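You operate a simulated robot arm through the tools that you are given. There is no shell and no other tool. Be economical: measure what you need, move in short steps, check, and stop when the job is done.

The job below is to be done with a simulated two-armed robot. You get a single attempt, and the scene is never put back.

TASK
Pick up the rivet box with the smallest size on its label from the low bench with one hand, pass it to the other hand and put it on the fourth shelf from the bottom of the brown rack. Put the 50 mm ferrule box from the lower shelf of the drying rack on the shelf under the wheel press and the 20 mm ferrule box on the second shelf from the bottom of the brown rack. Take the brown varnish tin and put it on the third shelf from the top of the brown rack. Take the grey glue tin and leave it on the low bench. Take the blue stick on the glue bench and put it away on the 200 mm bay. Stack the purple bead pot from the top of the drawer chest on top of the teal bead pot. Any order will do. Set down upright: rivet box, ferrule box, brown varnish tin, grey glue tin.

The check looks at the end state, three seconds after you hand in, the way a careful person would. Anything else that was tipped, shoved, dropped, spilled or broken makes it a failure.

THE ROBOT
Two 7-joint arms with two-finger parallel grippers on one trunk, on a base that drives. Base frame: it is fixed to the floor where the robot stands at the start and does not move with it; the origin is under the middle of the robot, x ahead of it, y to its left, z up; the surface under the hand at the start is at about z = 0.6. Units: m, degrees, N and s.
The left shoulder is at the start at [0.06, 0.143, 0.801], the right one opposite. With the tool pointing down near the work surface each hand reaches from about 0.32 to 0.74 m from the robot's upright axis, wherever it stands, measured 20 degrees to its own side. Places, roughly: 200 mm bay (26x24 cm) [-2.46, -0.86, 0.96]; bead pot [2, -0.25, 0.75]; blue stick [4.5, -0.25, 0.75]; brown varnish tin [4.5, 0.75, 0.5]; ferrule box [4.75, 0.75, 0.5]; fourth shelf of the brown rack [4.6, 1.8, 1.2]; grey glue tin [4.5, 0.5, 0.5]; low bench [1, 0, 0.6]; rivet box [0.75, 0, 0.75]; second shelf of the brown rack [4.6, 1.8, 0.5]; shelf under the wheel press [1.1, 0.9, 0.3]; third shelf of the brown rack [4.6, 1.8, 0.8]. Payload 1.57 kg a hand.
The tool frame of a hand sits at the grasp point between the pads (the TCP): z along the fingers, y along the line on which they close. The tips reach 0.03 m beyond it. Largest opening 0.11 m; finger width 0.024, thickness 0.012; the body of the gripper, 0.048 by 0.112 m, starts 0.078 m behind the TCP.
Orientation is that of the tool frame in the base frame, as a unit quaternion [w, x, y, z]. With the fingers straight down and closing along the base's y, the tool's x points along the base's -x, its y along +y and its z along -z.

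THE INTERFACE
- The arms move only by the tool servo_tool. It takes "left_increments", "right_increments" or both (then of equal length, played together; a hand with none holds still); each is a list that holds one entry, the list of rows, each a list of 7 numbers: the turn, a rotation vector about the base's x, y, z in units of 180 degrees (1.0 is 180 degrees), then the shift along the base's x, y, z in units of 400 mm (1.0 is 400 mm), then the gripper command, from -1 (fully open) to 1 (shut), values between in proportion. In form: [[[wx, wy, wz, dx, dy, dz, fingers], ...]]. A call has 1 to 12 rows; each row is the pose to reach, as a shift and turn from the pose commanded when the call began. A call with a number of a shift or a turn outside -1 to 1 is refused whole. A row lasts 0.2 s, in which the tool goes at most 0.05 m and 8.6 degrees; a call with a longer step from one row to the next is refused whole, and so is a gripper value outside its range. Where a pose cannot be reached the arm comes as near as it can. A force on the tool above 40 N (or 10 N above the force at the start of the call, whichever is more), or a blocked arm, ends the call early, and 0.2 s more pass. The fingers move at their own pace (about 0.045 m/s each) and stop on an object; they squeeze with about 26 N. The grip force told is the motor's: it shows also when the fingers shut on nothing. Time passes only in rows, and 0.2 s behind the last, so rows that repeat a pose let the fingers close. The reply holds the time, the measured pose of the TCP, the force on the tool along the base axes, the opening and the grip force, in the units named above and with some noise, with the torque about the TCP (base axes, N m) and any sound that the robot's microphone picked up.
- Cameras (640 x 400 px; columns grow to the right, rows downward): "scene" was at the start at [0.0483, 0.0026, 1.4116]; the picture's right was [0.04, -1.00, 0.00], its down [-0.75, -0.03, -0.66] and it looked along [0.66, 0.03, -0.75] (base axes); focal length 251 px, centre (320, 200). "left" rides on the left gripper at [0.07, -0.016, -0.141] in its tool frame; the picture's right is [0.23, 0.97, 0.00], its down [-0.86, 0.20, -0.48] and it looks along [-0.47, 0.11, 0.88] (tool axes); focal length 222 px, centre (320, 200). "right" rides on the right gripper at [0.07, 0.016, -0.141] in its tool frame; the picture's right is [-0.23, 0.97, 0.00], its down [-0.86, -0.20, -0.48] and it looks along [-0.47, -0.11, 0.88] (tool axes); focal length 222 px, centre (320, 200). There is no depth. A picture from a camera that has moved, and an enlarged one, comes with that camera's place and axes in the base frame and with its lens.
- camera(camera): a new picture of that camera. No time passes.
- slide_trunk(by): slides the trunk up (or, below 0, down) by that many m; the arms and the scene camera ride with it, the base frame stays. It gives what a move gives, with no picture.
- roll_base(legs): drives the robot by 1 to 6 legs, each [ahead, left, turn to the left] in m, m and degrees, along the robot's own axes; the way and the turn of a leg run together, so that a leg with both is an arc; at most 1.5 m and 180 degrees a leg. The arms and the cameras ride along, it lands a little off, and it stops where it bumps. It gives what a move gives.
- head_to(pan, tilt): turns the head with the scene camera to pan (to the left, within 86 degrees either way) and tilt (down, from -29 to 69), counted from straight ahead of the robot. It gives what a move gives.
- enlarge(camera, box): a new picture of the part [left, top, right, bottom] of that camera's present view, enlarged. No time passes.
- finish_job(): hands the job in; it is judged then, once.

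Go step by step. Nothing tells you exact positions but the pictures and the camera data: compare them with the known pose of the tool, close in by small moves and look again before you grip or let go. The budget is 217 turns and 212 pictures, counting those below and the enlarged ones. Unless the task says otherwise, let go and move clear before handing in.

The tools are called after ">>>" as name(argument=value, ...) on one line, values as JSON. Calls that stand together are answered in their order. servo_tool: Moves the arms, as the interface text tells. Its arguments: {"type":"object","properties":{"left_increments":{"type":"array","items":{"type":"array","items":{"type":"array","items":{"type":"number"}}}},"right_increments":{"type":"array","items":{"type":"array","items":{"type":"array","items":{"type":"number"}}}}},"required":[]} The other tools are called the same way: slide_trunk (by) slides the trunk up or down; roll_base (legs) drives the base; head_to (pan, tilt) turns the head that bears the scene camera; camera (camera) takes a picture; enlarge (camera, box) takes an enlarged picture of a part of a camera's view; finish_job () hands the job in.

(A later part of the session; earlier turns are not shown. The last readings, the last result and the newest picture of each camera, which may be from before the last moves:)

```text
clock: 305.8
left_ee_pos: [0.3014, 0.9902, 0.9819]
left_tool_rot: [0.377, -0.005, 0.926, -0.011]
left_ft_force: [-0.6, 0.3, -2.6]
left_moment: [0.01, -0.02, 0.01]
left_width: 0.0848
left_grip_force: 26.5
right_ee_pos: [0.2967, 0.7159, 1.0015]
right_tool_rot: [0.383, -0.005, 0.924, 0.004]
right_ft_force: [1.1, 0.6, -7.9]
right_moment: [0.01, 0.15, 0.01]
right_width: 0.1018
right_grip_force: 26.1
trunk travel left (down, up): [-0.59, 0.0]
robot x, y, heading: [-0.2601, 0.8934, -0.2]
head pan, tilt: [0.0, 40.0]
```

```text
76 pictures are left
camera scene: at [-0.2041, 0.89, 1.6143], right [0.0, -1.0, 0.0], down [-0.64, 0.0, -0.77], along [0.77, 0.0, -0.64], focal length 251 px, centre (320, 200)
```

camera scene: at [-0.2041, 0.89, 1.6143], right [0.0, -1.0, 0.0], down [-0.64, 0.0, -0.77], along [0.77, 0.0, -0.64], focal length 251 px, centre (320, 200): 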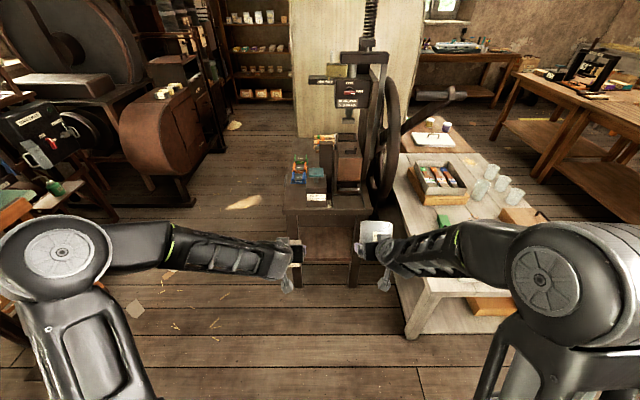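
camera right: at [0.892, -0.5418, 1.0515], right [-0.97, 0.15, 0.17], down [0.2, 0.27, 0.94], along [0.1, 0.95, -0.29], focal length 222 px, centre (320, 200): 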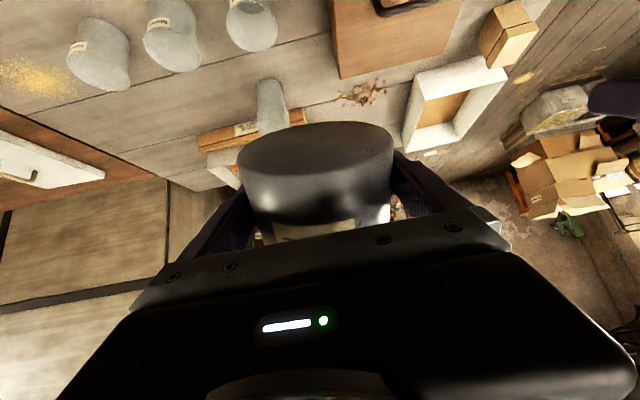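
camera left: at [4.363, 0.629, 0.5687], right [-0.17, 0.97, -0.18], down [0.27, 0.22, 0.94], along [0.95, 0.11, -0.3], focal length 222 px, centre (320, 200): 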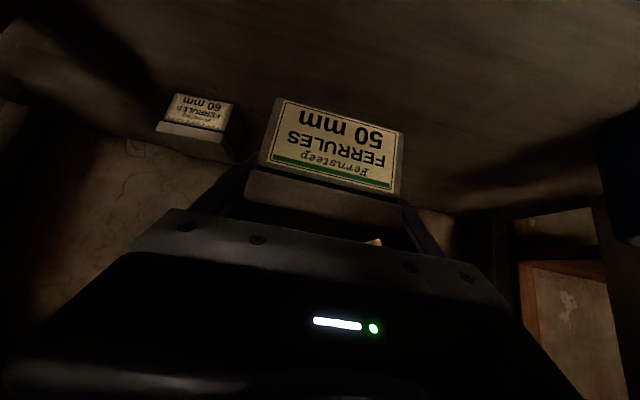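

The wheel press stands on a small table (front x≈0.8, y 0.64–1.05) with an under-shelf near z 0.3. I lower the trunk and look underneath.

>>> roll_base(legs=[[0.12, -0.11, 0.2]])

>>> slide_trunk(by=-0.4)

>>> camera(camera="scene")

>>> camera(camera="left")

```text
clock: 307.2
left_ee_pos: [0.4233, 0.8817, 0.9802]
left_tool_rot: [0.378, -0.008, 0.926, -0.008]
left_ft_force: [0.7, -0.3, -2.9]
left_moment: [0.03, 0.0, 0.01]
left_width: 0.0847
left_grip_force: 26.6
right_ee_pos: [0.4174, 0.6079, 1.0011]
right_tool_rot: [0.382, -0.007, 0.924, 0.006]
right_ft_force: [1.6, -0.1, -8.8]
right_moment: [0.0, 0.2, 0.04]
right_width: 0.1018
right_grip_force: 25.2
trunk travel left (down, up): [-0.59, 0.0]
robot x, y, heading: [-0.1407, 0.7836, 0.2]
head pan, tilt: [0.0, 40.0]
```

```text
clock: 311.0
left_ee_pos: [0.4237, 0.8815, 0.581]
left_tool_rot: [0.377, -0.008, 0.926, -0.009]
left_ft_force: [-0.3, -0.9, -2.1]
left_moment: [-0.01, -0.04, 0.01]
left_width: 0.085
left_grip_force: 25.7
right_ee_pos: [0.4183, 0.6089, 0.6017]
right_tool_rot: [0.382, -0.007, 0.924, 0.005]
right_ft_force: [-0.6, 0.7, -8.2]
right_moment: [0.05, 0.15, 0.01]
right_width: 0.1017
right_grip_force: 26.0
trunk travel left (down, up): [-0.19, 0.4]
robot x, y, heading: [-0.1368, 0.7829, 0.1]
head pan, tilt: [0.0, 40.0]
```

```text
75 pictures are left
camera scene: at [-0.0834, 0.7808, 1.2144], right [0.0, -1.0, 0.0], down [-0.64, 0.0, -0.77], along [0.77, 0.0, -0.64], focal length 251 px, centre (320, 200)
```

scene: 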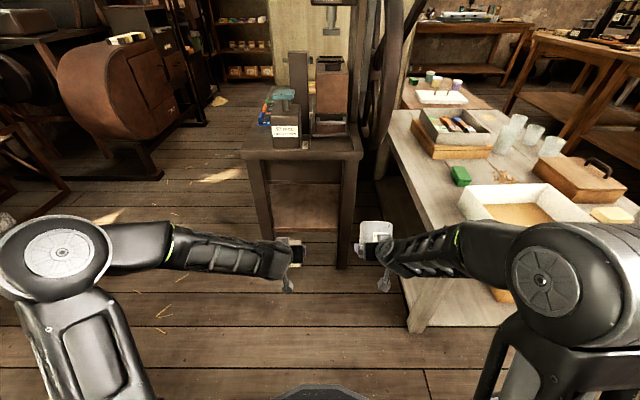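

```text
74 pictures are left
camera left: at [0.2733, 0.8675, 0.6333], right [-0.17, 0.97, -0.18], down [0.28, 0.22, 0.94], along [0.95, 0.11, -0.3], focal length 222 px, centre (320, 200)
```

left: 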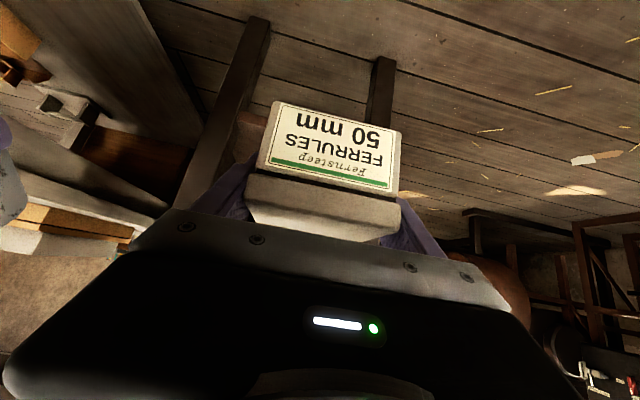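

Shelf surface about z 0.295, x 0.79–1.17, and it is empty. I raise the right hand away, lower the left hand, then roll in.

>>> servo_tool(left_increments=[[[0, 0, 0, 0, 0, -0.08, 1], [0, 0, 0, 0, 0, -0.16, 1], [0, 0, 0, 0, 0, -0.24, 1], [0, 0, 0, 0, 0, -0.32, 1], [0, 0, 0, 0, 0, -0.4, 1], [0, 0, 0, 0, 0, -0.43, 1], [0, 0, 0, 0, 0, -0.43, 1]]], right_increments=[[[0, 0, 0, 0, -0.02, 0.1, 1], [0, 0, 0, 0, -0.04, 0.2, 1], [0, 0, 0, 0, -0.06, 0.3, 1], [0, 0, 0, 0, -0.08, 0.4, 1], [0, 0, 0, 0, -0.1, 0.5, 1], [0, 0, 0, 0, -0.1, 0.55, 1], [0, 0, 0, 0, -0.1, 0.55, 1]]])

```text
clock: 312.6
left_ee_pos: [0.4225, 0.8831, 0.4082]
left_tool_rot: [0.378, -0.007, 0.926, -0.01]
left_ft_force: [-1.0, 0.0, -3.2]
left_moment: [-0.02, -0.01, 0.01]
left_width: 0.085
left_grip_force: 25.6
right_ee_pos: [0.417, 0.5677, 0.8226]
right_tool_rot: [0.383, -0.008, 0.924, 0.006]
right_ft_force: [0.2, -0.2, -7.8]
right_moment: [0.0, 0.14, 0.02]
right_width: 0.1015
right_grip_force: 26.3
trunk travel left (down, up): [-0.19, 0.4]
robot x, y, heading: [-0.1395, 0.7819, 0.4]
head pan, tilt: [0.0, 40.0]
```

>>> roll_base(legs=[[0.28, 0, 0]])

>>> camera(camera="left")

>>> camera(camera="scene")

```text
clock: 314.6
left_ee_pos: [0.7028, 0.8814, 0.408]
left_tool_rot: [0.377, -0.007, 0.926, -0.01]
left_ft_force: [-0.1, -0.6, -2.7]
left_moment: [0.0, -0.03, -0.01]
left_width: 0.0849
left_grip_force: 26.2
right_ee_pos: [0.6958, 0.569, 0.822]
right_tool_rot: [0.383, -0.007, 0.924, 0.005]
right_ft_force: [-0.7, 0.0, -8.1]
right_moment: [0.02, 0.16, 0.0]
right_width: 0.1015
right_grip_force: 25.5
trunk travel left (down, up): [-0.19, 0.4]
robot x, y, heading: [0.1397, 0.7846, -0.4]
head pan, tilt: [0.0, 40.0]
```

```text
73 pictures are left
camera left: at [0.553, 0.8673, 0.4613], right [-0.17, 0.97, -0.18], down [0.28, 0.22, 0.94], along [0.95, 0.11, -0.3], focal length 222 px, centre (320, 200)
```

left: 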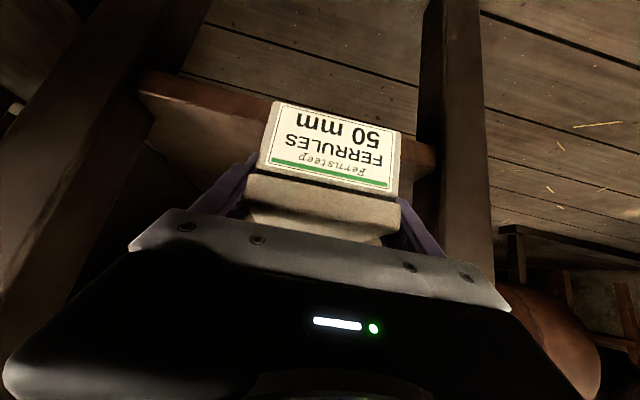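

```text
72 pictures are left
camera scene: at [0.196, 0.781, 1.2143], right [0.0, -1.0, 0.0], down [-0.64, 0.0, -0.77], along [0.77, 0.0, -0.64], focal length 251 px, centre (320, 200)
```

scene: 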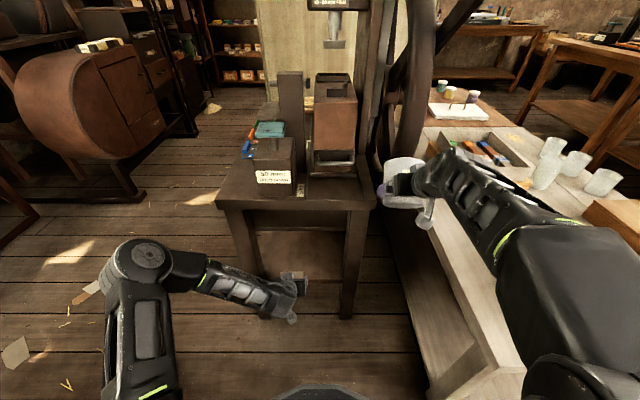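

Aligned with the shelf. I move the box in and then down close to the shelf.

>>> servo_tool(left_increments=[[[0, 0, 0, 0.1, -0.01, 0, 1], [0, 0, 0, 0.2, -0.02, 0, 1], [0, 0, 0, 0.3, -0.03, 0, 1], [0, 0, 0, 0.4, -0.03, -0.02, 1], [0, 0, 0, 0.44, -0.03, -0.07, 1], [0, 0, 0, 0.44, -0.03, -0.12, 1], [0, 0, 0, 0.44, -0.03, -0.14, 1]]])

>>> camera(camera="left")

```text
clock: 316.2
left_ee_pos: [0.8814, 0.8717, 0.3606]
left_tool_rot: [0.383, -0.006, 0.923, -0.009]
left_ft_force: [2.8, 1.2, 37.2]
left_moment: [1.09, 0.4, -0.38]
left_width: 0.0855
left_grip_force: 25.9
right_ee_pos: [0.6939, 0.5691, 0.8229]
right_tool_rot: [0.384, -0.006, 0.923, 0.005]
right_ft_force: [-0.4, -1.0, -8.0]
right_moment: [0.03, 0.15, 0.01]
right_width: 0.1014
right_grip_force: 25.8
trunk travel left (down, up): [-0.19, 0.4]
robot x, y, heading: [0.1388, 0.7799, -0.2]
head pan, tilt: [0.0, 40.0]
```

```text
71 pictures are left
camera left: at [0.7313, 0.8552, 0.4114], right [-0.17, 0.97, -0.18], down [0.26, 0.22, 0.94], along [0.95, 0.11, -0.29], focal length 222 px, centre (320, 200)
```

left: 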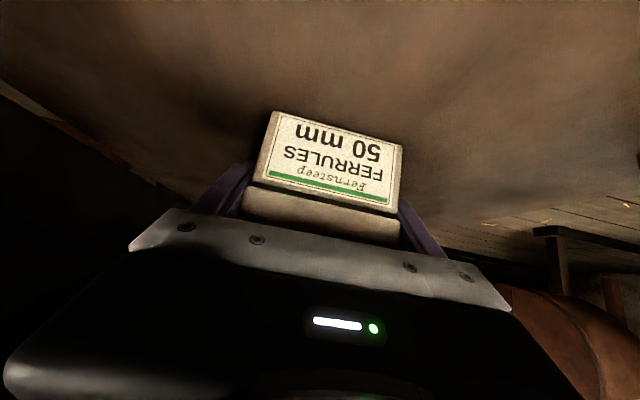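

The shelf is a bit higher (z≈0.317) and contact was made. I relieve the force, then open and withdraw.

>>> servo_tool(left_increments=[[[0, 0, 0, 0, 0, 0.016, 1], [0, 0, 0, 0, 0, 0.02, 1]]])

```text
clock: 316.8
left_ee_pos: [0.878, 0.8716, 0.36]
left_tool_rot: [0.377, -0.007, 0.926, -0.009]
left_ft_force: [9.8, -0.2, 16.4]
left_moment: [0.85, -0.58, -0.44]
left_width: 0.0854
left_grip_force: 26.2
right_ee_pos: [0.6956, 0.5669, 0.823]
right_tool_rot: [0.384, -0.007, 0.923, 0.005]
right_ft_force: [0.3, -0.6, -7.9]
right_moment: [0.05, 0.11, 0.0]
right_width: 0.1015
right_grip_force: 26.0
trunk travel left (down, up): [-0.19, 0.4]
robot x, y, heading: [0.1407, 0.7808, 0.1]
head pan, tilt: [0.0, 40.0]
```

>>> servo_tool(left_increments=[[[0, 0, 0, 0, 0, 0.006, 1], [0, 0, 0, 0, 0, 0.008, 0.5], [0, 0, 0, 0, 0, 0.008, -1], [0, 0, 0, 0, 0, 0.008, -1], [0, 0, 0, 0, 0, 0.008, -1], [0, 0, 0, -0.05, 0, 0.012, -1], [0, 0, 0, -0.13, 0, 0.03, -1], [0, 0, 0, -0.22, 0, 0.05, -1], [0, 0, 0, -0.31, 0, 0.07, -1], [0, 0, 0, -0.4, 0, 0.09, -1]]])

>>> camera(camera="left")

```text
clock: 319.0
left_ee_pos: [0.7189, 0.8715, 0.397]
left_tool_rot: [0.378, -0.008, 0.926, -0.009]
left_ft_force: [-0.9, -0.4, 0.1]
left_moment: [0.0, -0.01, 0.03]
left_width: 0.1101
left_grip_force: 0.1
right_ee_pos: [0.6968, 0.5682, 0.8213]
right_tool_rot: [0.382, -0.007, 0.924, 0.005]
right_ft_force: [0.5, 0.0, -7.9]
right_moment: [-0.02, 0.16, 0.01]
right_width: 0.1017
right_grip_force: 25.6
trunk travel left (down, up): [-0.19, 0.4]
robot x, y, heading: [0.1405, 0.7807, -0.0]
head pan, tilt: [0.0, 40.0]
```

```text
70 pictures are left
camera left: at [0.5691, 0.8556, 0.4497], right [-0.17, 0.97, -0.18], down [0.27, 0.22, 0.94], along [0.95, 0.11, -0.3], focal length 222 px, centre (320, 200)
```

left: 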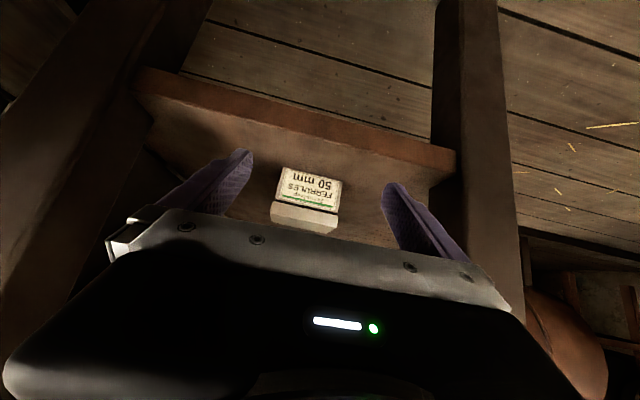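

The 50 mm box stands on the press shelf. I back into open floor and raise the trunk to regrasp the grey tin.

>>> roll_base(legs=[[-0.45, 0.1, 0]])

>>> slide_trunk(by=0.3)

>>> servo_tool(right_increments=[[[0, -0.042, 0, 0, 0, -0.02, 1], [0, -0.084, 0, 0, 0.01, -0.04, 1], [0, -0.126, 0, 0, 0.02, -0.06, 1], [0, -0.168, 0, 0, 0.03, -0.08, 1], [0, -0.21, 0, 0, 0.04, -0.1, 1], [0, -0.252, 0, 0, 0.05, -0.12, 1], [0, -0.294, 0, 0, 0.06, -0.14, 1], [0, -0.336, 0, 0, 0.07, -0.16, 1], [0, -0.378, 0, 0, 0.08, -0.18, 1], [0, -0.42, 0, 0, 0.09, -0.2, 1], [0, -0.46, 0, 0, 0.1, -0.22, 1], [0, -0.5, 0, 0, 0.1, -0.24, 1]]], left_increments=[[[0, 0, -0.042, 0, 0.01, 0.08, -1], [0, 0, -0.084, 0, 0.02, 0.16, -1], [0, 0, -0.126, 0, 0.03, 0.24, -1], [0, 0, -0.168, 0, 0.04, 0.32, -1], [0, 0, -0.21, 0, 0.06, 0.4, -1], [0, 0, -0.252, 0, 0.08, 0.48, -1], [0, 0, -0.294, 0, 0.1, 0.56, -1], [0, 0, -0.336, 0, 0.12, 0.64, -1], [0, 0, -0.378, 0, 0.14, 0.72, -1], [0, 0, -0.42, 0, 0.16, 0.8, -1], [0, 0, -0.46, 0, 0.18, 0.88, -1], [0, 0, -0.5, 0, 0.2, 0.95, -1]]])

>>> camera(camera="scene")

```text
clock: 321.8
left_ee_pos: [0.2681, 0.9691, 0.3968]
left_tool_rot: [0.378, -0.007, 0.926, -0.01]
left_ft_force: [0.9, 0.7, -0.1]
left_moment: [0.0, 0.0, 0.0]
left_width: 0.11
left_grip_force: 0.1
right_ee_pos: [0.247, 0.6672, 0.822]
right_tool_rot: [0.382, -0.005, 0.924, 0.004]
right_ft_force: [-0.1, 0.3, -9.0]
right_moment: [0.03, 0.12, -0.02]
right_width: 0.1013
right_grip_force: 25.8
trunk travel left (down, up): [-0.19, 0.4]
robot x, y, heading: [-0.3124, 0.8805, -0.3]
head pan, tilt: [0.0, 40.0]
```

```text
clock: 324.8
left_ee_pos: [0.2681, 0.9702, 0.6967]
left_tool_rot: [0.377, -0.006, 0.926, -0.009]
left_ft_force: [-0.8, -0.1, -0.1]
left_moment: [-0.01, -0.03, -0.01]
left_width: 0.1102
left_grip_force: 0.2
right_ee_pos: [0.246, 0.6659, 1.1215]
right_tool_rot: [0.383, -0.005, 0.924, 0.004]
right_ft_force: [-0.8, 0.7, -7.5]
right_moment: [0.04, 0.12, 0.0]
right_width: 0.1008
right_grip_force: 26.6
trunk travel left (down, up): [-0.49, 0.1]
robot x, y, heading: [-0.31, 0.8853, -0.1]
head pan, tilt: [0.0, 40.0]
```

```text
clock: 327.4
left_ee_pos: [0.2576, 1.0401, 1.0615]
left_tool_rot: [0.261, 0.649, 0.662, -0.27]
left_ft_force: [-1.2, -1.1, 0.8]
left_moment: [0.17, -0.02, 0.01]
left_width: 0.1102
left_grip_force: 0.0
left hand out of reach, approached as far as the arm can: row 12
right_ee_pos: [0.2469, 0.698, 1.0357]
right_tool_rot: [0.923, -0.01, 0.384, 0.002]
right_ft_force: [-1.2, -0.6, -7.2]
right_moment: [0.01, 0.02, 0.04]
right_width: 0.0988
right_grip_force: 25.7
right hand out of reach, approached as far as the arm can: row 3, 12
trunk travel left (down, up): [-0.49, 0.1]
robot x, y, heading: [-0.3086, 0.8769, -0.2]
head pan, tilt: [0.0, 40.0]
```

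```text
69 pictures are left
camera scene: at [-0.2545, 0.8807, 1.5146], right [0.0, -1.0, 0.0], down [-0.64, 0.0, -0.77], along [0.77, 0.0, -0.64], focal length 251 px, centre (320, 200)
```

scene: 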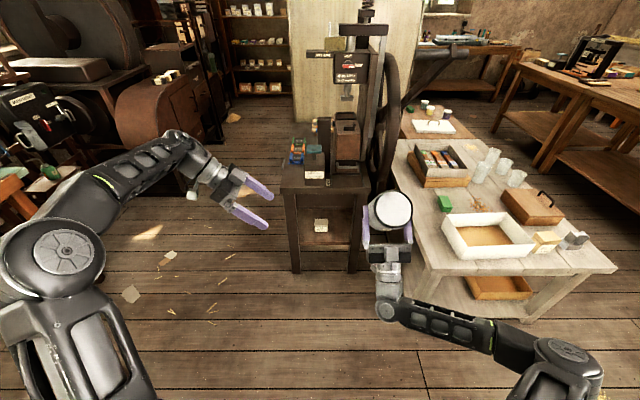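

The tin appears upright in the right hand. I zoom to check its tilt.

>>> enlarge(camera="scene", box=[320, 150, 460, 270])

>>> camera(camera="left")

```text
3.33 times, centred on (390, 210) of scene
camera zoom: at [-0.2545, 0.8807, 1.5146], right [0.0, -1.0, 0.0], down [-0.64, 0.0, -0.77], along [0.77, 0.0, -0.64], focal length 836 px, centre (87, 167)
```

zoom: 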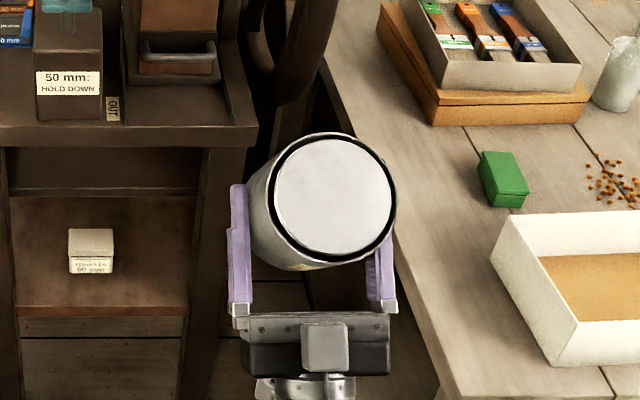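

```text
67 pictures are left
camera left: at [0.24, 1.1886, 1.1153], right [0.97, 0.18, -0.18], down [0.22, -0.28, 0.93], along [0.11, -0.94, -0.31], focal length 222 px, centre (320, 200)
```

left: 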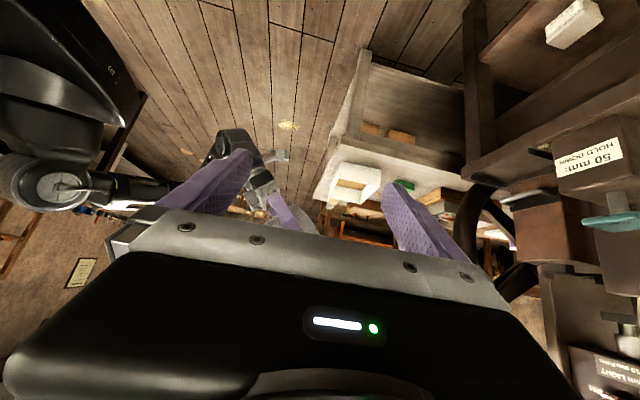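

The tin actually needs the right tool horizontal to be upright (it had slipped 45°). I pitch the right hand back 45° and bring it toward the middle.

>>> servo_tool(right_increments=[[[0, 0.042, 0, 0, 0.05, 0, 1], [0, 0.084, 0, 0, 0.1, 0, 1], [0, 0.126, 0, 0, 0.15, 0, 1], [0, 0.168, 0, 0.02, 0.2, 0, 1], [0, 0.21, 0, 0.04, 0.26, 0, 1], [0, 0.25, 0, 0.06, 0.32, 0, 1], [0, 0.25, 0, 0.06, 0.32, 0, 1]]], left_increments=[[[0, 0, 0, 0, 0.05, 0, -1], [0, 0, 0, 0, 0.1, 0, -1], [0, 0, 0, 0, 0.15, 0, -1], [0, 0, 0, 0, 0.2, 0, -1], [0, 0, 0, 0, 0.2, 0, -1], [0, 0, 0, 0, 0.2, 0, -1], [0, 0, 0, 0, 0.2, 0, -1]]])

>>> camera(camera="left")

>>> enlarge(camera="scene", box=[270, 130, 410, 250])

```text
clock: 328.9
left_ee_pos: [0.2347, 1.0839, 1.0335]
left_tool_rot: [0.261, 0.65, 0.659, -0.273]
left_ft_force: [0.1, -0.2, -0.1]
left_moment: [-0.02, 0.02, -0.02]
left_width: 0.1102
left_grip_force: 0.0
left hand out of reach, approached as far as the arm can: row 1, 2, 3, 4, 5, 6, 7
right_ee_pos: [0.2978, 0.8005, 1.0318]
right_tool_rot: [0.707, -0.009, 0.707, 0.005]
right_ft_force: [0.7, 0.0, -7.6]
right_moment: [0.0, 0.07, 0.02]
right_width: 0.099
right_grip_force: 26.0
right hand out of reach, approached as far as the arm can: row 5, 6, 7
trunk travel left (down, up): [-0.49, 0.1]
robot x, y, heading: [-0.3126, 0.8818, -0.3]
head pan, tilt: [0.0, 40.0]
```

```text
66 pictures are left
camera left: at [0.2188, 1.2337, 1.0864], right [0.97, 0.17, -0.18], down [0.22, -0.27, 0.94], along [0.11, -0.95, -0.3], focal length 222 px, centre (320, 200)
```

left: 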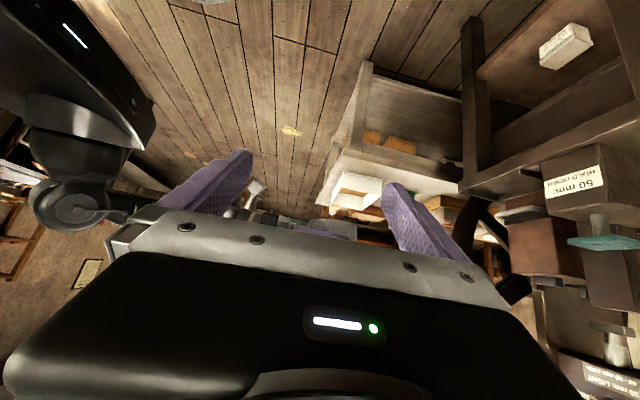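

```text
3.33 times, centred on (340, 190) of scene
camera zoom: at [-0.2538, 0.8812, 1.5144], right [0.0, -1.0, 0.0], down [-0.64, 0.0, -0.77], along [0.77, 0.0, -0.64], focal length 836 px, centre (253, 233)
```

zoom: 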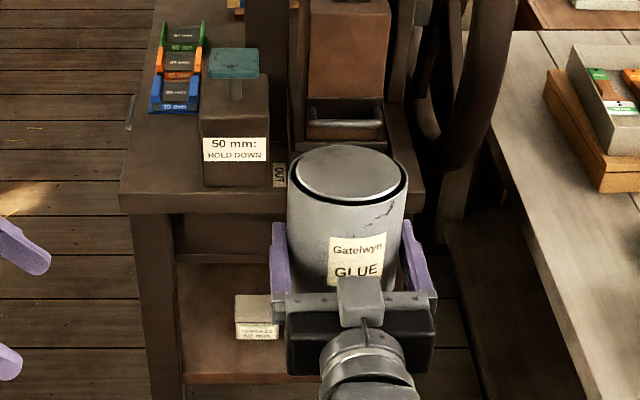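

The tin is now upright in a horizontal grip. I'll set it on the bench's free north-west corner at about (0.43,0.345), approaching diagonally at heading −45°.

>>> servo_tool(right_increments=[[[0, -0.03, 0, 0, 0, 0, 1], [0, -0.03, 0, 0, 0, 0, 1]]])

>>> roll_base(legs=[[0, 0, -45], [0.17, 0.21, 0]])

>>> head_to(pan=0, tilt=50)

>>> camera(camera="scene")

```text
clock: 329.6
left_ee_pos: [0.2351, 1.0845, 1.0338]
left_tool_rot: [0.262, 0.65, 0.659, -0.273]
left_ft_force: [-0.5, -0.1, -0.7]
left_moment: [-0.03, 0.0, -0.02]
left_width: 0.1099
left_grip_force: 0.2
right_ee_pos: [0.2963, 0.8001, 1.0324]
right_tool_rot: [0.74, -0.007, 0.673, 0.002]
right_ft_force: [0.6, 0.5, -7.3]
right_moment: [0.02, 0.06, 0.01]
right_width: 0.099
right_grip_force: 26.4
trunk travel left (down, up): [-0.49, 0.1]
robot x, y, heading: [-0.3082, 0.8831, -0.3]
head pan, tilt: [0.0, 40.0]
```

```text
clock: 333.5
left_ee_pos: [0.4878, 0.6677, 1.034]
left_tool_rot: [0.137, 0.852, 0.362, -0.352]
left_ft_force: [0.4, 0.6, -0.1]
left_moment: [0.0, 0.0, 0.01]
left_width: 0.1098
left_grip_force: 0.1
right_ee_pos: [0.3315, 0.4224, 1.0318]
right_tool_rot: [0.684, 0.252, 0.624, -0.282]
right_ft_force: [0.5, 1.0, -8.4]
right_moment: [0.05, 0.01, -0.03]
right_width: 0.0989
right_grip_force: 25.9
trunk travel left (down, up): [-0.49, 0.1]
robot x, y, heading: [-0.0425, 0.9046, -45.1]
head pan, tilt: [0.0, 40.0]
```

```text
clock: 334.2
left_ee_pos: [0.4873, 0.6674, 1.0334]
left_tool_rot: [0.137, 0.852, 0.361, -0.352]
left_ft_force: [-0.1, -0.4, -0.1]
left_moment: [0.01, 0.0, 0.01]
left_width: 0.1097
left_grip_force: 0.0
right_ee_pos: [0.3308, 0.4219, 1.0321]
right_tool_rot: [0.684, 0.25, 0.626, -0.28]
right_ft_force: [0.3, 0.3, -7.7]
right_moment: [0.05, 0.04, 0.01]
right_width: 0.0989
right_grip_force: 25.2
trunk travel left (down, up): [-0.49, 0.1]
robot x, y, heading: [-0.0388, 0.9101, -44.9]
head pan, tilt: [0.0, 50.0]
```

```text
64 pictures are left
camera scene: at [-0.0082, 0.8747, 1.5002], right [-0.71, -0.71, 0.0], down [-0.54, 0.54, -0.64], along [0.45, -0.45, -0.77], focal length 251 px, centre (320, 200)
```

scene: 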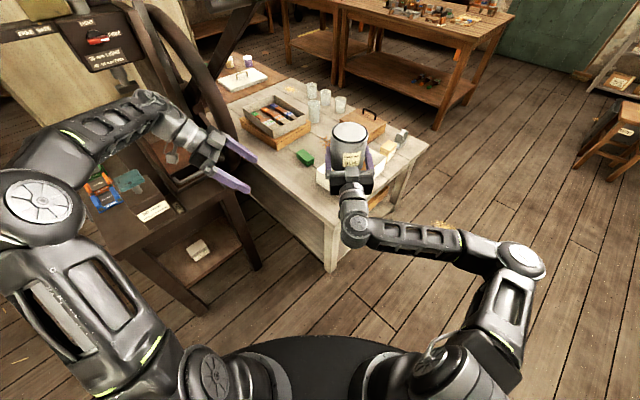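

I zoom on the bench corner to verify the free area.

>>> enlarge(camera="scene", box=[260, 110, 440, 250])

>>> camera(camera="right")

```text
2.86 times, centred on (350, 180) of scene
camera zoom: at [-0.0082, 0.8747, 1.5002], right [-0.71, -0.71, 0.0], down [-0.54, 0.54, -0.64], along [0.45, -0.45, -0.77], focal length 716 px, centre (234, 257)
```

zoom: 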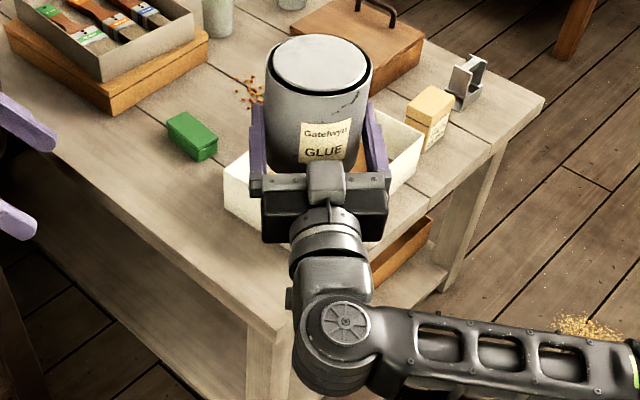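

```text
62 pictures are left
camera right: at [0.2453, 0.5288, 0.9477], right [0.67, 0.71, 0.22], down [-0.53, 0.25, 0.81], along [0.52, -0.65, 0.55], focal length 222 px, centre (320, 200)
```

right: 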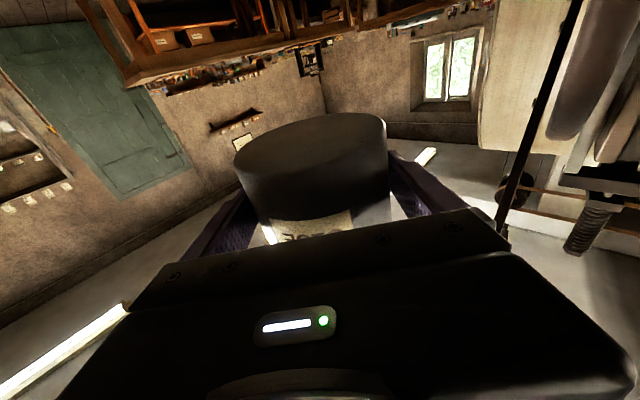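

The corner area is free. I roll to align, then lower the right hand by arm.

>>> roll_base(legs=[[0.133, 0.035, 0]])

>>> servo_tool(right_increments=[[[0, 0, 0, 0, 0, -0.1, 1], [0, 0, 0, 0, 0, -0.2, 1], [0, 0, 0, 0, 0, -0.3, 1], [0, 0, 0, 0, 0, -0.4, 1], [0, 0, 0, 0, 0, -0.5, 1], [0, 0, 0, 0, 0, -0.6, 1], [0, 0, 0, 0, 0, -0.7, 1], [0, 0, 0, 0, 0, -0.7, 1]]])

>>> enlarge(camera="scene", box=[240, 130, 400, 250])

```text
clock: 335.6
left_ee_pos: [0.6076, 0.5971, 1.0325]
left_tool_rot: [0.138, 0.852, 0.363, -0.352]
left_ft_force: [-0.4, -0.2, -0.4]
left_moment: [0.0, 0.07, 0.01]
left_width: 0.1104
left_grip_force: 0.1
right_ee_pos: [0.4514, 0.3534, 1.0318]
right_tool_rot: [0.684, 0.251, 0.626, -0.28]
right_ft_force: [0.5, 0.3, -8.6]
right_moment: [0.06, 0.04, 0.01]
right_width: 0.0988
right_grip_force: 26.4
trunk travel left (down, up): [-0.49, 0.1]
robot x, y, heading: [0.0732, 0.8401, -44.7]
head pan, tilt: [0.0, 50.0]
```

```text
clock: 337.4
left_ee_pos: [0.607, 0.5994, 1.0337]
left_tool_rot: [0.138, 0.852, 0.362, -0.352]
left_ft_force: [-0.1, 0.0, 0.0]
left_moment: [-0.01, 0.0, 0.02]
left_width: 0.1102
left_grip_force: 0.0
right_ee_pos: [0.4031, 0.3065, 0.7987]
right_tool_rot: [0.684, 0.249, 0.627, -0.278]
right_ft_force: [-0.3, 0.1, -9.1]
right_moment: [0.08, 0.07, -0.02]
right_width: 0.0986
right_grip_force: 26.1
right hand out of reach, approached as far as the arm can: row 2, 3, 4, 5, 6, 7, 8
trunk travel left (down, up): [-0.49, 0.1]
robot x, y, heading: [0.0754, 0.8415, -45.2]
head pan, tilt: [0.0, 50.0]
```

```text
3.33 times, centred on (320, 190) of scene
camera zoom: at [0.1108, 0.8054, 1.5002], right [-0.71, -0.71, 0.0], down [-0.54, 0.54, -0.64], along [0.45, -0.45, -0.77], focal length 836 px, centre (320, 233)
```

zoom: 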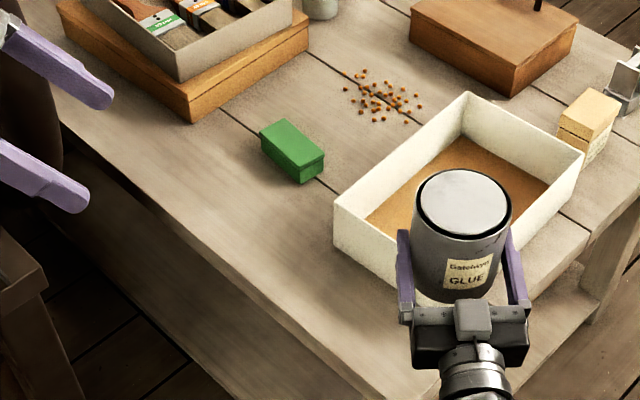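

The arm is at its inner limit and drifted. I raise it again, back the base off a bit, and use the trunk for lowering instead.

>>> servo_tool(right_increments=[[[0, 0, 0, 0, 0, 0.1, 1], [0, 0, 0, 0.04, 0.03, 0.2, 1], [0, 0, 0, 0.08, 0.07, 0.3, 1], [0, 0, 0, 0.12, 0.115, 0.4, 1], [0, 0, 0, 0.12, 0.115, 0.5, 1], [0, 0, 0, 0.12, 0.115, 0.55, 1]]])

>>> roll_base(legs=[[-0.12, 0, 0]])

>>> servo_tool(right_increments=[[[0, 0, 0, 0.07, -0.07, 0, 1], [0, 0, 0, 0.14, -0.14, 0, 1], [0, 0, 0, 0.21, -0.21, 0, 1], [0, 0, 0, 0.21, -0.21, 0, 1]]])

```text
clock: 338.8
left_ee_pos: [0.607, 0.5992, 1.0342]
left_tool_rot: [0.138, 0.852, 0.362, -0.352]
left_ft_force: [0.3, -0.1, -0.6]
left_moment: [0.02, 0.01, -0.01]
left_width: 0.11
left_grip_force: 0.0
right_ee_pos: [0.4516, 0.3525, 1.0183]
right_tool_rot: [0.683, 0.251, 0.626, -0.281]
right_ft_force: [-0.4, 0.4, -7.7]
right_moment: [0.04, 0.07, 0.02]
right_width: 0.099
right_grip_force: 25.9
right hand out of reach, approached as far as the arm can: row 4
trunk travel left (down, up): [-0.49, 0.1]
robot x, y, heading: [0.0789, 0.8391, -45.0]
head pan, tilt: [0.0, 50.0]
```

```text
clock: 340.0
left_ee_pos: [0.5213, 0.6833, 1.0345]
left_tool_rot: [0.139, 0.852, 0.362, -0.352]
left_ft_force: [0.6, -0.7, 0.4]
left_moment: [-0.02, -0.05, 0.01]
left_width: 0.1099
left_grip_force: 0.1
right_ee_pos: [0.3652, 0.4394, 1.0196]
right_tool_rot: [0.684, 0.251, 0.624, -0.282]
right_ft_force: [-0.9, -0.2, -7.5]
right_moment: [0.06, 0.09, -0.04]
right_width: 0.0988
right_grip_force: 26.4
trunk travel left (down, up): [-0.49, 0.1]
robot x, y, heading: [-0.0085, 0.9255, -45.0]
head pan, tilt: [0.0, 50.0]
```

```text
clock: 341.0
left_ee_pos: [0.5226, 0.6841, 1.0339]
left_tool_rot: [0.137, 0.852, 0.362, -0.352]
left_ft_force: [0.5, -0.6, -0.6]
left_moment: [-0.02, -0.01, -0.01]
left_width: 0.11
left_grip_force: 0.0
right_ee_pos: [0.4055, 0.3432, 1.0164]
right_tool_rot: [0.684, 0.25, 0.625, -0.28]
right_ft_force: [-0.1, 1.1, -7.8]
right_moment: [0.04, 0.07, -0.02]
right_width: 0.0989
right_grip_force: 26.4
right hand out of reach, approached as far as the arm can: row 1, 2, 3, 4
trunk travel left (down, up): [-0.49, 0.1]
robot x, y, heading: [-0.0081, 0.9239, -44.8]
head pan, tilt: [0.0, 50.0]
```

I correct position with the base, lower the trunk 0.25 m and check clearances.

>>> roll_base(legs=[[0.024, 0.03, 0]])

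>>> slide_trunk(by=-0.22)

>>> camera(camera="scene")

```text
clock: 341.9
left_ee_pos: [0.5613, 0.6883, 1.0325]
left_tool_rot: [0.138, 0.852, 0.363, -0.352]
left_ft_force: [0.2, 0.4, -0.3]
left_moment: [-0.02, 0.04, -0.04]
left_width: 0.1101
left_grip_force: 0.0
right_ee_pos: [0.4446, 0.3495, 1.0159]
right_tool_rot: [0.683, 0.25, 0.626, -0.281]
right_ft_force: [0.9, 0.3, -8.3]
right_moment: [0.04, 0.06, -0.03]
right_width: 0.0989
right_grip_force: 26.0
trunk travel left (down, up): [-0.49, 0.1]
robot x, y, heading: [0.0266, 0.9261, -45.2]
head pan, tilt: [0.0, 50.0]
```

```text
clock: 344.2
left_ee_pos: [0.5611, 0.688, 0.8133]
left_tool_rot: [0.138, 0.852, 0.363, -0.352]
left_ft_force: [0.5, -0.5, 0.2]
left_moment: [0.01, 0.0, 0.0]
left_width: 0.11
left_grip_force: 0.1
right_ee_pos: [0.442, 0.3476, 0.797]
right_tool_rot: [0.684, 0.25, 0.626, -0.28]
right_ft_force: [0.1, -0.3, -7.8]
right_moment: [0.03, 0.06, 0.02]
right_width: 0.099
right_grip_force: 25.7
trunk travel left (down, up): [-0.27, 0.32]
robot x, y, heading: [0.0316, 0.931, -44.6]
head pan, tilt: [0.0, 50.0]
```

```text
60 pictures are left
camera scene: at [0.0636, 0.8941, 1.2802], right [-0.71, -0.71, 0.0], down [-0.54, 0.54, -0.64], along [0.45, -0.45, -0.77], focal length 251 px, centre (320, 200)
```

scene: 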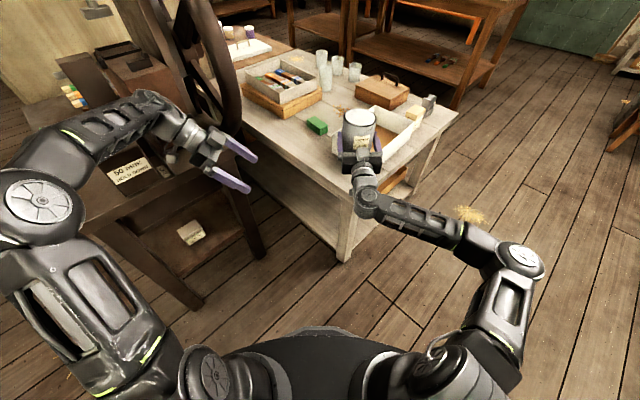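

I lower the tin by arm toward the bench in small steps.

>>> servo_tool(right_increments=[[[0, 0, 0, 0.015, 0.01, -0.07, 1], [0, 0, 0, 0.015, 0.01, -0.14, 1], [0, 0, 0, 0.015, 0.01, -0.21, 1], [0, 0, 0, 0.015, 0.01, -0.23, 1]]])

>>> enlarge(camera="scene", box=[280, 80, 440, 200])

```text
clock: 345.2
left_ee_pos: [0.5601, 0.6877, 0.8126]
left_tool_rot: [0.137, 0.852, 0.362, -0.352]
left_ft_force: [0.2, 0.3, 0.5]
left_moment: [0.0, 0.03, 0.01]
left_width: 0.1099
left_grip_force: 0.0
right_ee_pos: [0.4338, 0.3489, 0.7122]
right_tool_rot: [0.684, 0.249, 0.626, -0.28]
right_ft_force: [-0.8, 0.2, -8.1]
right_moment: [0.06, 0.06, 0.02]
right_width: 0.0986
right_grip_force: 25.6
right hand out of reach, approached as far as the arm can: row 1, 2, 3, 4
trunk travel left (down, up): [-0.27, 0.32]
robot x, y, heading: [0.0302, 0.9288, -44.8]
head pan, tilt: [0.0, 50.0]
```

```text
3.33 times, centred on (360, 140) of scene
camera zoom: at [0.0636, 0.894, 1.2802], right [-0.71, -0.71, 0.0], down [-0.54, 0.54, -0.64], along [0.45, -0.45, -0.77], focal length 836 px, centre (187, 400)
```

zoom: 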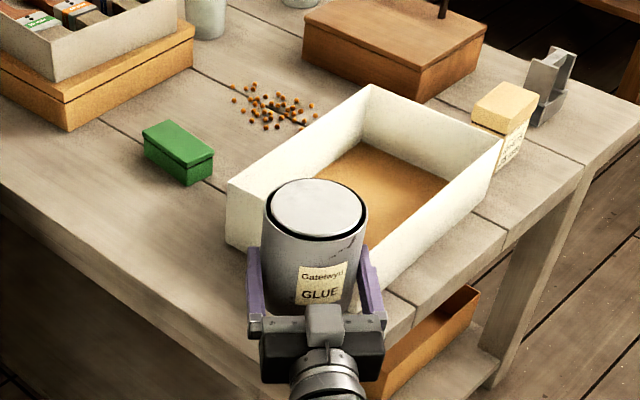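

>>> roll_base(legs=[[0.012, 0.012, 0]])

>>> slide_trunk(by=-0.018)

```text
clock: 346.0
left_ee_pos: [0.5761, 0.6877, 0.8143]
left_tool_rot: [0.138, 0.852, 0.363, -0.352]
left_ft_force: [-0.3, -0.3, -0.9]
left_moment: [0.02, 0.02, -0.01]
left_width: 0.1099
left_grip_force: 0.1
right_ee_pos: [0.4499, 0.3494, 0.7108]
right_tool_rot: [0.683, 0.25, 0.627, -0.279]
right_ft_force: [0.2, 0.0, -8.5]
right_moment: [0.04, 0.04, 0.0]
right_width: 0.0989
right_grip_force: 25.9
trunk travel left (down, up): [-0.27, 0.32]
robot x, y, heading: [0.0433, 0.9273, -45.2]
head pan, tilt: [0.0, 50.0]
```

```text
clock: 346.6
left_ee_pos: [0.5764, 0.6872, 0.7958]
left_tool_rot: [0.137, 0.852, 0.362, -0.352]
left_ft_force: [0.5, 0.3, 0.0]
left_moment: [-0.03, -0.01, 0.02]
left_width: 0.1102
left_grip_force: 0.0
right_ee_pos: [0.4512, 0.3489, 0.6931]
right_tool_rot: [0.684, 0.249, 0.627, -0.279]
right_ft_force: [0.6, -0.1, -7.8]
right_moment: [0.06, 0.05, 0.04]
right_width: 0.0987
right_grip_force: 25.6
trunk travel left (down, up): [-0.252, 0.338]
robot x, y, heading: [0.0437, 0.9276, -44.9]
head pan, tilt: [0.0, 50.0]
```

Still free. I lower the trunk in ~5 mm steps.

>>> slide_trunk(by=-0.006)

>>> slide_trunk(by=-0.004)

```text
clock: 347.2
left_ee_pos: [0.5763, 0.6874, 0.7892]
left_tool_rot: [0.138, 0.852, 0.363, -0.351]
left_ft_force: [0.2, -0.3, -0.2]
left_moment: [0.01, -0.01, -0.01]
left_width: 0.1101
left_grip_force: 0.1
right_ee_pos: [0.4501, 0.349, 0.6869]
right_tool_rot: [0.684, 0.248, 0.627, -0.278]
right_ft_force: [-0.4, -0.4, -7.7]
right_moment: [0.1, 0.07, 0.03]
right_width: 0.0987
right_grip_force: 26.1
trunk travel left (down, up): [-0.246, 0.344]
robot x, y, heading: [0.0464, 0.934, -45.2]
head pan, tilt: [0.0, 50.0]
```

```text
clock: 347.7
left_ee_pos: [0.576, 0.6885, 0.7857]
left_tool_rot: [0.138, 0.851, 0.363, -0.352]
left_ft_force: [0.9, -0.1, 0.7]
left_moment: [0.02, 0.0, -0.02]
left_width: 0.1102
left_grip_force: 0.2
right_ee_pos: [0.4507, 0.3493, 0.6833]
right_tool_rot: [0.684, 0.249, 0.626, -0.28]
right_ft_force: [-0.2, -0.1, -8.1]
right_moment: [0.04, 0.07, -0.03]
right_width: 0.0989
right_grip_force: 26.0
trunk travel left (down, up): [-0.242, 0.348]
robot x, y, heading: [0.0426, 0.9272, -44.8]
head pan, tilt: [0.0, 50.0]
```

>>> slide_trunk(by=-0.005)

>>> slide_trunk(by=-0.003)

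>>> enlarge(camera="scene", box=[280, 80, 440, 200])

```text
clock: 348.2
left_ee_pos: [0.5778, 0.6884, 0.7793]
left_tool_rot: [0.138, 0.852, 0.364, -0.351]
left_ft_force: [-0.2, -0.2, 0.1]
left_moment: [0.03, 0.06, 0.02]
left_width: 0.1098
left_grip_force: 0.2
right_ee_pos: [0.45, 0.3485, 0.6778]
right_tool_rot: [0.684, 0.249, 0.626, -0.279]
right_ft_force: [0.3, 0.2, -8.0]
right_moment: [0.02, 0.08, 0.0]
right_width: 0.0986
right_grip_force: 26.1
trunk travel left (down, up): [-0.237, 0.353]
robot x, y, heading: [0.046, 0.9283, -44.7]
head pan, tilt: [0.0, 50.0]
```

```text
clock: 348.8
left_ee_pos: [0.5773, 0.6881, 0.7772]
left_tool_rot: [0.139, 0.852, 0.364, -0.351]
left_ft_force: [0.6, 0.4, -0.4]
left_moment: [0.0, -0.02, -0.02]
left_width: 0.1099
left_grip_force: 0.0
right_ee_pos: [0.4501, 0.3491, 0.6757]
right_tool_rot: [0.684, 0.249, 0.626, -0.28]
right_ft_force: [-0.1, 0.2, -8.1]
right_moment: [0.01, 0.05, 0.03]
right_width: 0.0988
right_grip_force: 25.9
trunk travel left (down, up): [-0.234, 0.356]
robot x, y, heading: [0.05, 0.9296, -44.8]
head pan, tilt: [0.0, 50.0]
```

```text
3.33 times, centred on (360, 140) of scene
camera zoom: at [0.0805, 0.894, 1.2442], right [-0.71, -0.71, 0.0], down [-0.54, 0.54, -0.64], along [0.45, -0.45, -0.77], focal length 836 px, centre (187, 400)
```

zoom: 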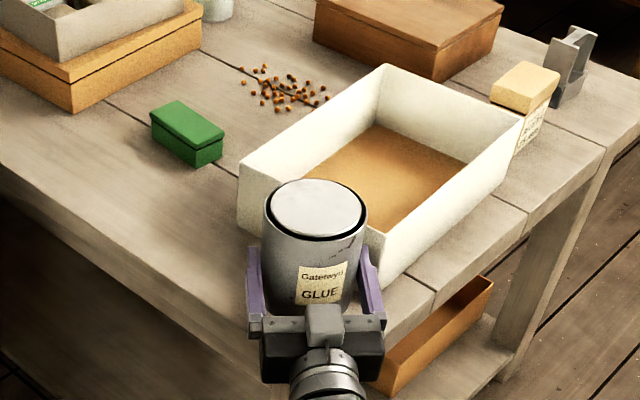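

The tin is actually held low (about 3 cm above its base), so I back off 2.8 cm so the gripper body hangs outside the bench corner, and continue lowering.

>>> roll_base(legs=[[-0.026, 0, 0]])

>>> slide_trunk(by=-0.02)

>>> slide_trunk(by=-0.008)

>>> enlarge(camera="scene", box=[280, 90, 420, 210])

```text
clock: 349.6
left_ee_pos: [0.5583, 0.7074, 0.7771]
left_tool_rot: [0.138, 0.852, 0.363, -0.351]
left_ft_force: [0.2, 0.5, 0.1]
left_moment: [0.0, 0.01, -0.01]
left_width: 0.11
left_grip_force: 0.2
right_ee_pos: [0.4326, 0.3681, 0.6747]
right_tool_rot: [0.684, 0.249, 0.626, -0.279]
right_ft_force: [0.5, 0.1, -7.6]
right_moment: [0.06, 0.01, 0.0]
right_width: 0.0986
right_grip_force: 26.1
trunk travel left (down, up): [-0.234, 0.356]
robot x, y, heading: [0.0257, 0.9461, -45.0]
head pan, tilt: [0.0, 50.0]
```

```text
clock: 350.3
left_ee_pos: [0.5582, 0.7062, 0.7579]
left_tool_rot: [0.138, 0.852, 0.363, -0.351]
left_ft_force: [0.7, 0.8, -0.2]
left_moment: [-0.04, -0.02, 0.03]
left_width: 0.1099
left_grip_force: 0.1
right_ee_pos: [0.4319, 0.3676, 0.6554]
right_tool_rot: [0.684, 0.25, 0.626, -0.28]
right_ft_force: [-0.2, 0.4, -7.2]
right_moment: [0.05, 0.04, 0.03]
right_width: 0.0987
right_grip_force: 25.2
trunk travel left (down, up): [-0.214, 0.376]
robot x, y, heading: [0.0267, 0.9456, -45.1]
head pan, tilt: [0.0, 50.0]
```

```text
clock: 350.8
left_ee_pos: [0.5582, 0.7062, 0.7491]
left_tool_rot: [0.138, 0.852, 0.363, -0.351]
left_ft_force: [0.3, 1.3, 1.1]
left_moment: [-0.01, -0.02, 0.0]
left_width: 0.11
left_grip_force: 0.1
right_ee_pos: [0.4318, 0.368, 0.6476]
right_tool_rot: [0.684, 0.249, 0.626, -0.279]
right_ft_force: [0.4, 0.0, -8.0]
right_moment: [0.09, 0.06, -0.01]
right_width: 0.0986
right_grip_force: 26.2
trunk travel left (down, up): [-0.206, 0.384]
robot x, y, heading: [0.0251, 0.9464, -44.7]
head pan, tilt: [0.0, 50.0]
```

```text
3.33 times, centred on (350, 150) of scene
camera zoom: at [0.0619, 0.9127, 1.2162], right [-0.71, -0.71, 0.0], down [-0.54, 0.54, -0.64], along [0.45, -0.45, -0.77], focal length 836 px, centre (220, 367)
```

zoom: 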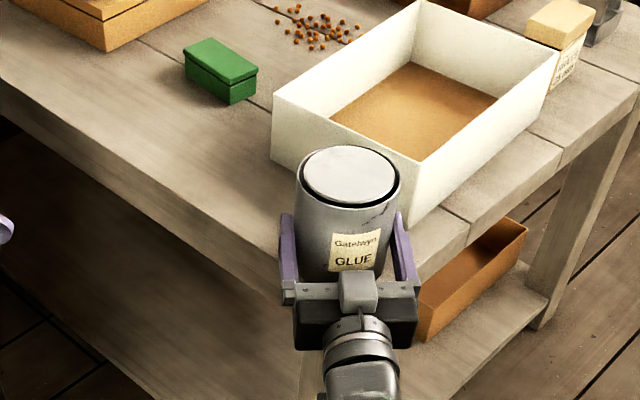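

>>> slide_trunk(by=-0.008)

>>> slide_trunk(by=-0.004)

```text
clock: 351.4
left_ee_pos: [0.5584, 0.7081, 0.7419]
left_tool_rot: [0.139, 0.852, 0.364, -0.351]
left_ft_force: [0.1, -0.9, -0.2]
left_moment: [0.03, -0.03, 0.03]
left_width: 0.11
left_grip_force: 0.0
right_ee_pos: [0.4318, 0.3693, 0.6404]
right_tool_rot: [0.685, 0.249, 0.625, -0.281]
right_ft_force: [1.8, -1.0, -3.1]
right_moment: [0.21, 0.1, -0.04]
right_width: 0.0987
right_grip_force: 25.9
trunk travel left (down, up): [-0.198, 0.392]
robot x, y, heading: [0.0285, 0.9462, -44.9]
head pan, tilt: [0.0, 50.0]
```

```text
clock: 351.9
left_ee_pos: [0.5569, 0.7068, 0.7388]
left_tool_rot: [0.139, 0.852, 0.362, -0.352]
left_ft_force: [-0.1, 0.3, -1.2]
left_moment: [0.03, -0.01, -0.02]
left_width: 0.1101
left_grip_force: 0.2
right_ee_pos: [0.4314, 0.368, 0.6393]
right_tool_rot: [0.687, 0.248, 0.623, -0.28]
right_ft_force: [8.0, -7.6, 16.4]
right_moment: [0.62, -0.26, -0.21]
right_width: 0.0991
right_grip_force: 26.3
trunk travel left (down, up): [-0.194, 0.396]
robot x, y, heading: [0.0287, 0.9491, -45.1]
head pan, tilt: [0.0, 50.0]
```

The tin is on the bench. I relieve slightly, open and withdraw along the approach direction.

>>> slide_trunk(by=0.003)

>>> servo_tool(right_increments=[[[0, 0, 0, 0, 0, 0, 0.3], [0, 0, 0, 0, 0, 0, -1], [0, 0, 0, 0, 0, 0, -1], [0, 0, 0, 0, 0, 0, -1]]])

>>> roll_base(legs=[[-0.2, 0, 0]])

>>> camera(camera="scene")

```text
clock: 352.4
left_ee_pos: [0.5578, 0.7066, 0.7417]
left_tool_rot: [0.137, 0.852, 0.362, -0.352]
left_ft_force: [-0.7, 0.5, 0.4]
left_moment: [-0.03, 0.0, 0.0]
left_width: 0.1103
left_grip_force: 0.1
right_ee_pos: [0.4314, 0.3673, 0.6384]
right_tool_rot: [0.684, 0.25, 0.625, -0.281]
right_ft_force: [6.3, -6.0, 11.9]
right_moment: [0.43, -1.02, -0.43]
right_width: 0.0987
right_grip_force: 25.9
trunk travel left (down, up): [-0.197, 0.393]
robot x, y, heading: [0.029, 0.9452, -45.0]
head pan, tilt: [0.0, 50.0]
```

```text
clock: 353.4
left_ee_pos: [0.5573, 0.7076, 0.7406]
left_tool_rot: [0.139, 0.851, 0.363, -0.352]
left_ft_force: [-0.2, 0.0, -0.3]
left_moment: [0.01, 0.01, -0.01]
left_width: 0.1101
left_grip_force: 0.1
right_ee_pos: [0.4328, 0.3669, 0.6376]
right_tool_rot: [0.685, 0.248, 0.626, -0.279]
right_ft_force: [0.1, -0.4, 0.0]
right_moment: [0.0, 0.0, 0.01]
right_width: 0.1101
right_grip_force: 0.0
trunk travel left (down, up): [-0.197, 0.393]
robot x, y, heading: [0.0253, 0.9501, -44.8]
head pan, tilt: [0.0, 50.0]
```

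```text
clock: 355.1
left_ee_pos: [0.4156, 0.849, 0.7406]
left_tool_rot: [0.138, 0.852, 0.363, -0.351]
left_ft_force: [-0.2, -0.7, 1.0]
left_moment: [-0.02, -0.04, 0.0]
left_width: 0.1099
left_grip_force: 0.1
right_ee_pos: [0.2902, 0.509, 0.6382]
right_tool_rot: [0.684, 0.25, 0.626, -0.28]
right_ft_force: [-0.2, -0.2, -0.8]
right_moment: [-0.01, -0.01, 0.03]
right_width: 0.1103
right_grip_force: 0.0
trunk travel left (down, up): [-0.197, 0.393]
robot x, y, heading: [-0.1132, 1.0869, -45.0]
head pan, tilt: [0.0, 50.0]
```

```text
56 pictures are left
camera scene: at [-0.0799, 1.0543, 1.2072], right [-0.71, -0.71, 0.0], down [-0.54, 0.54, -0.64], along [0.45, -0.45, -0.77], focal length 251 px, centre (320, 200)
```

scene: 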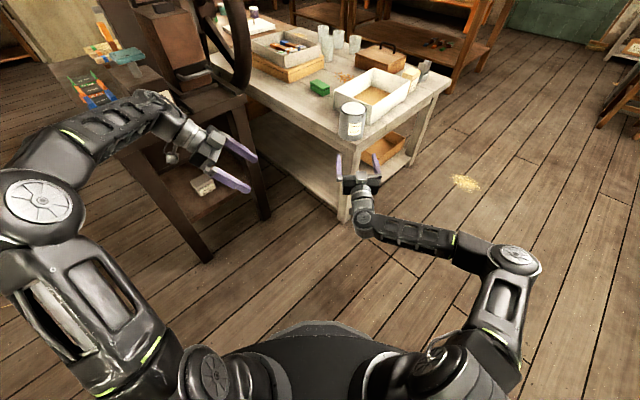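

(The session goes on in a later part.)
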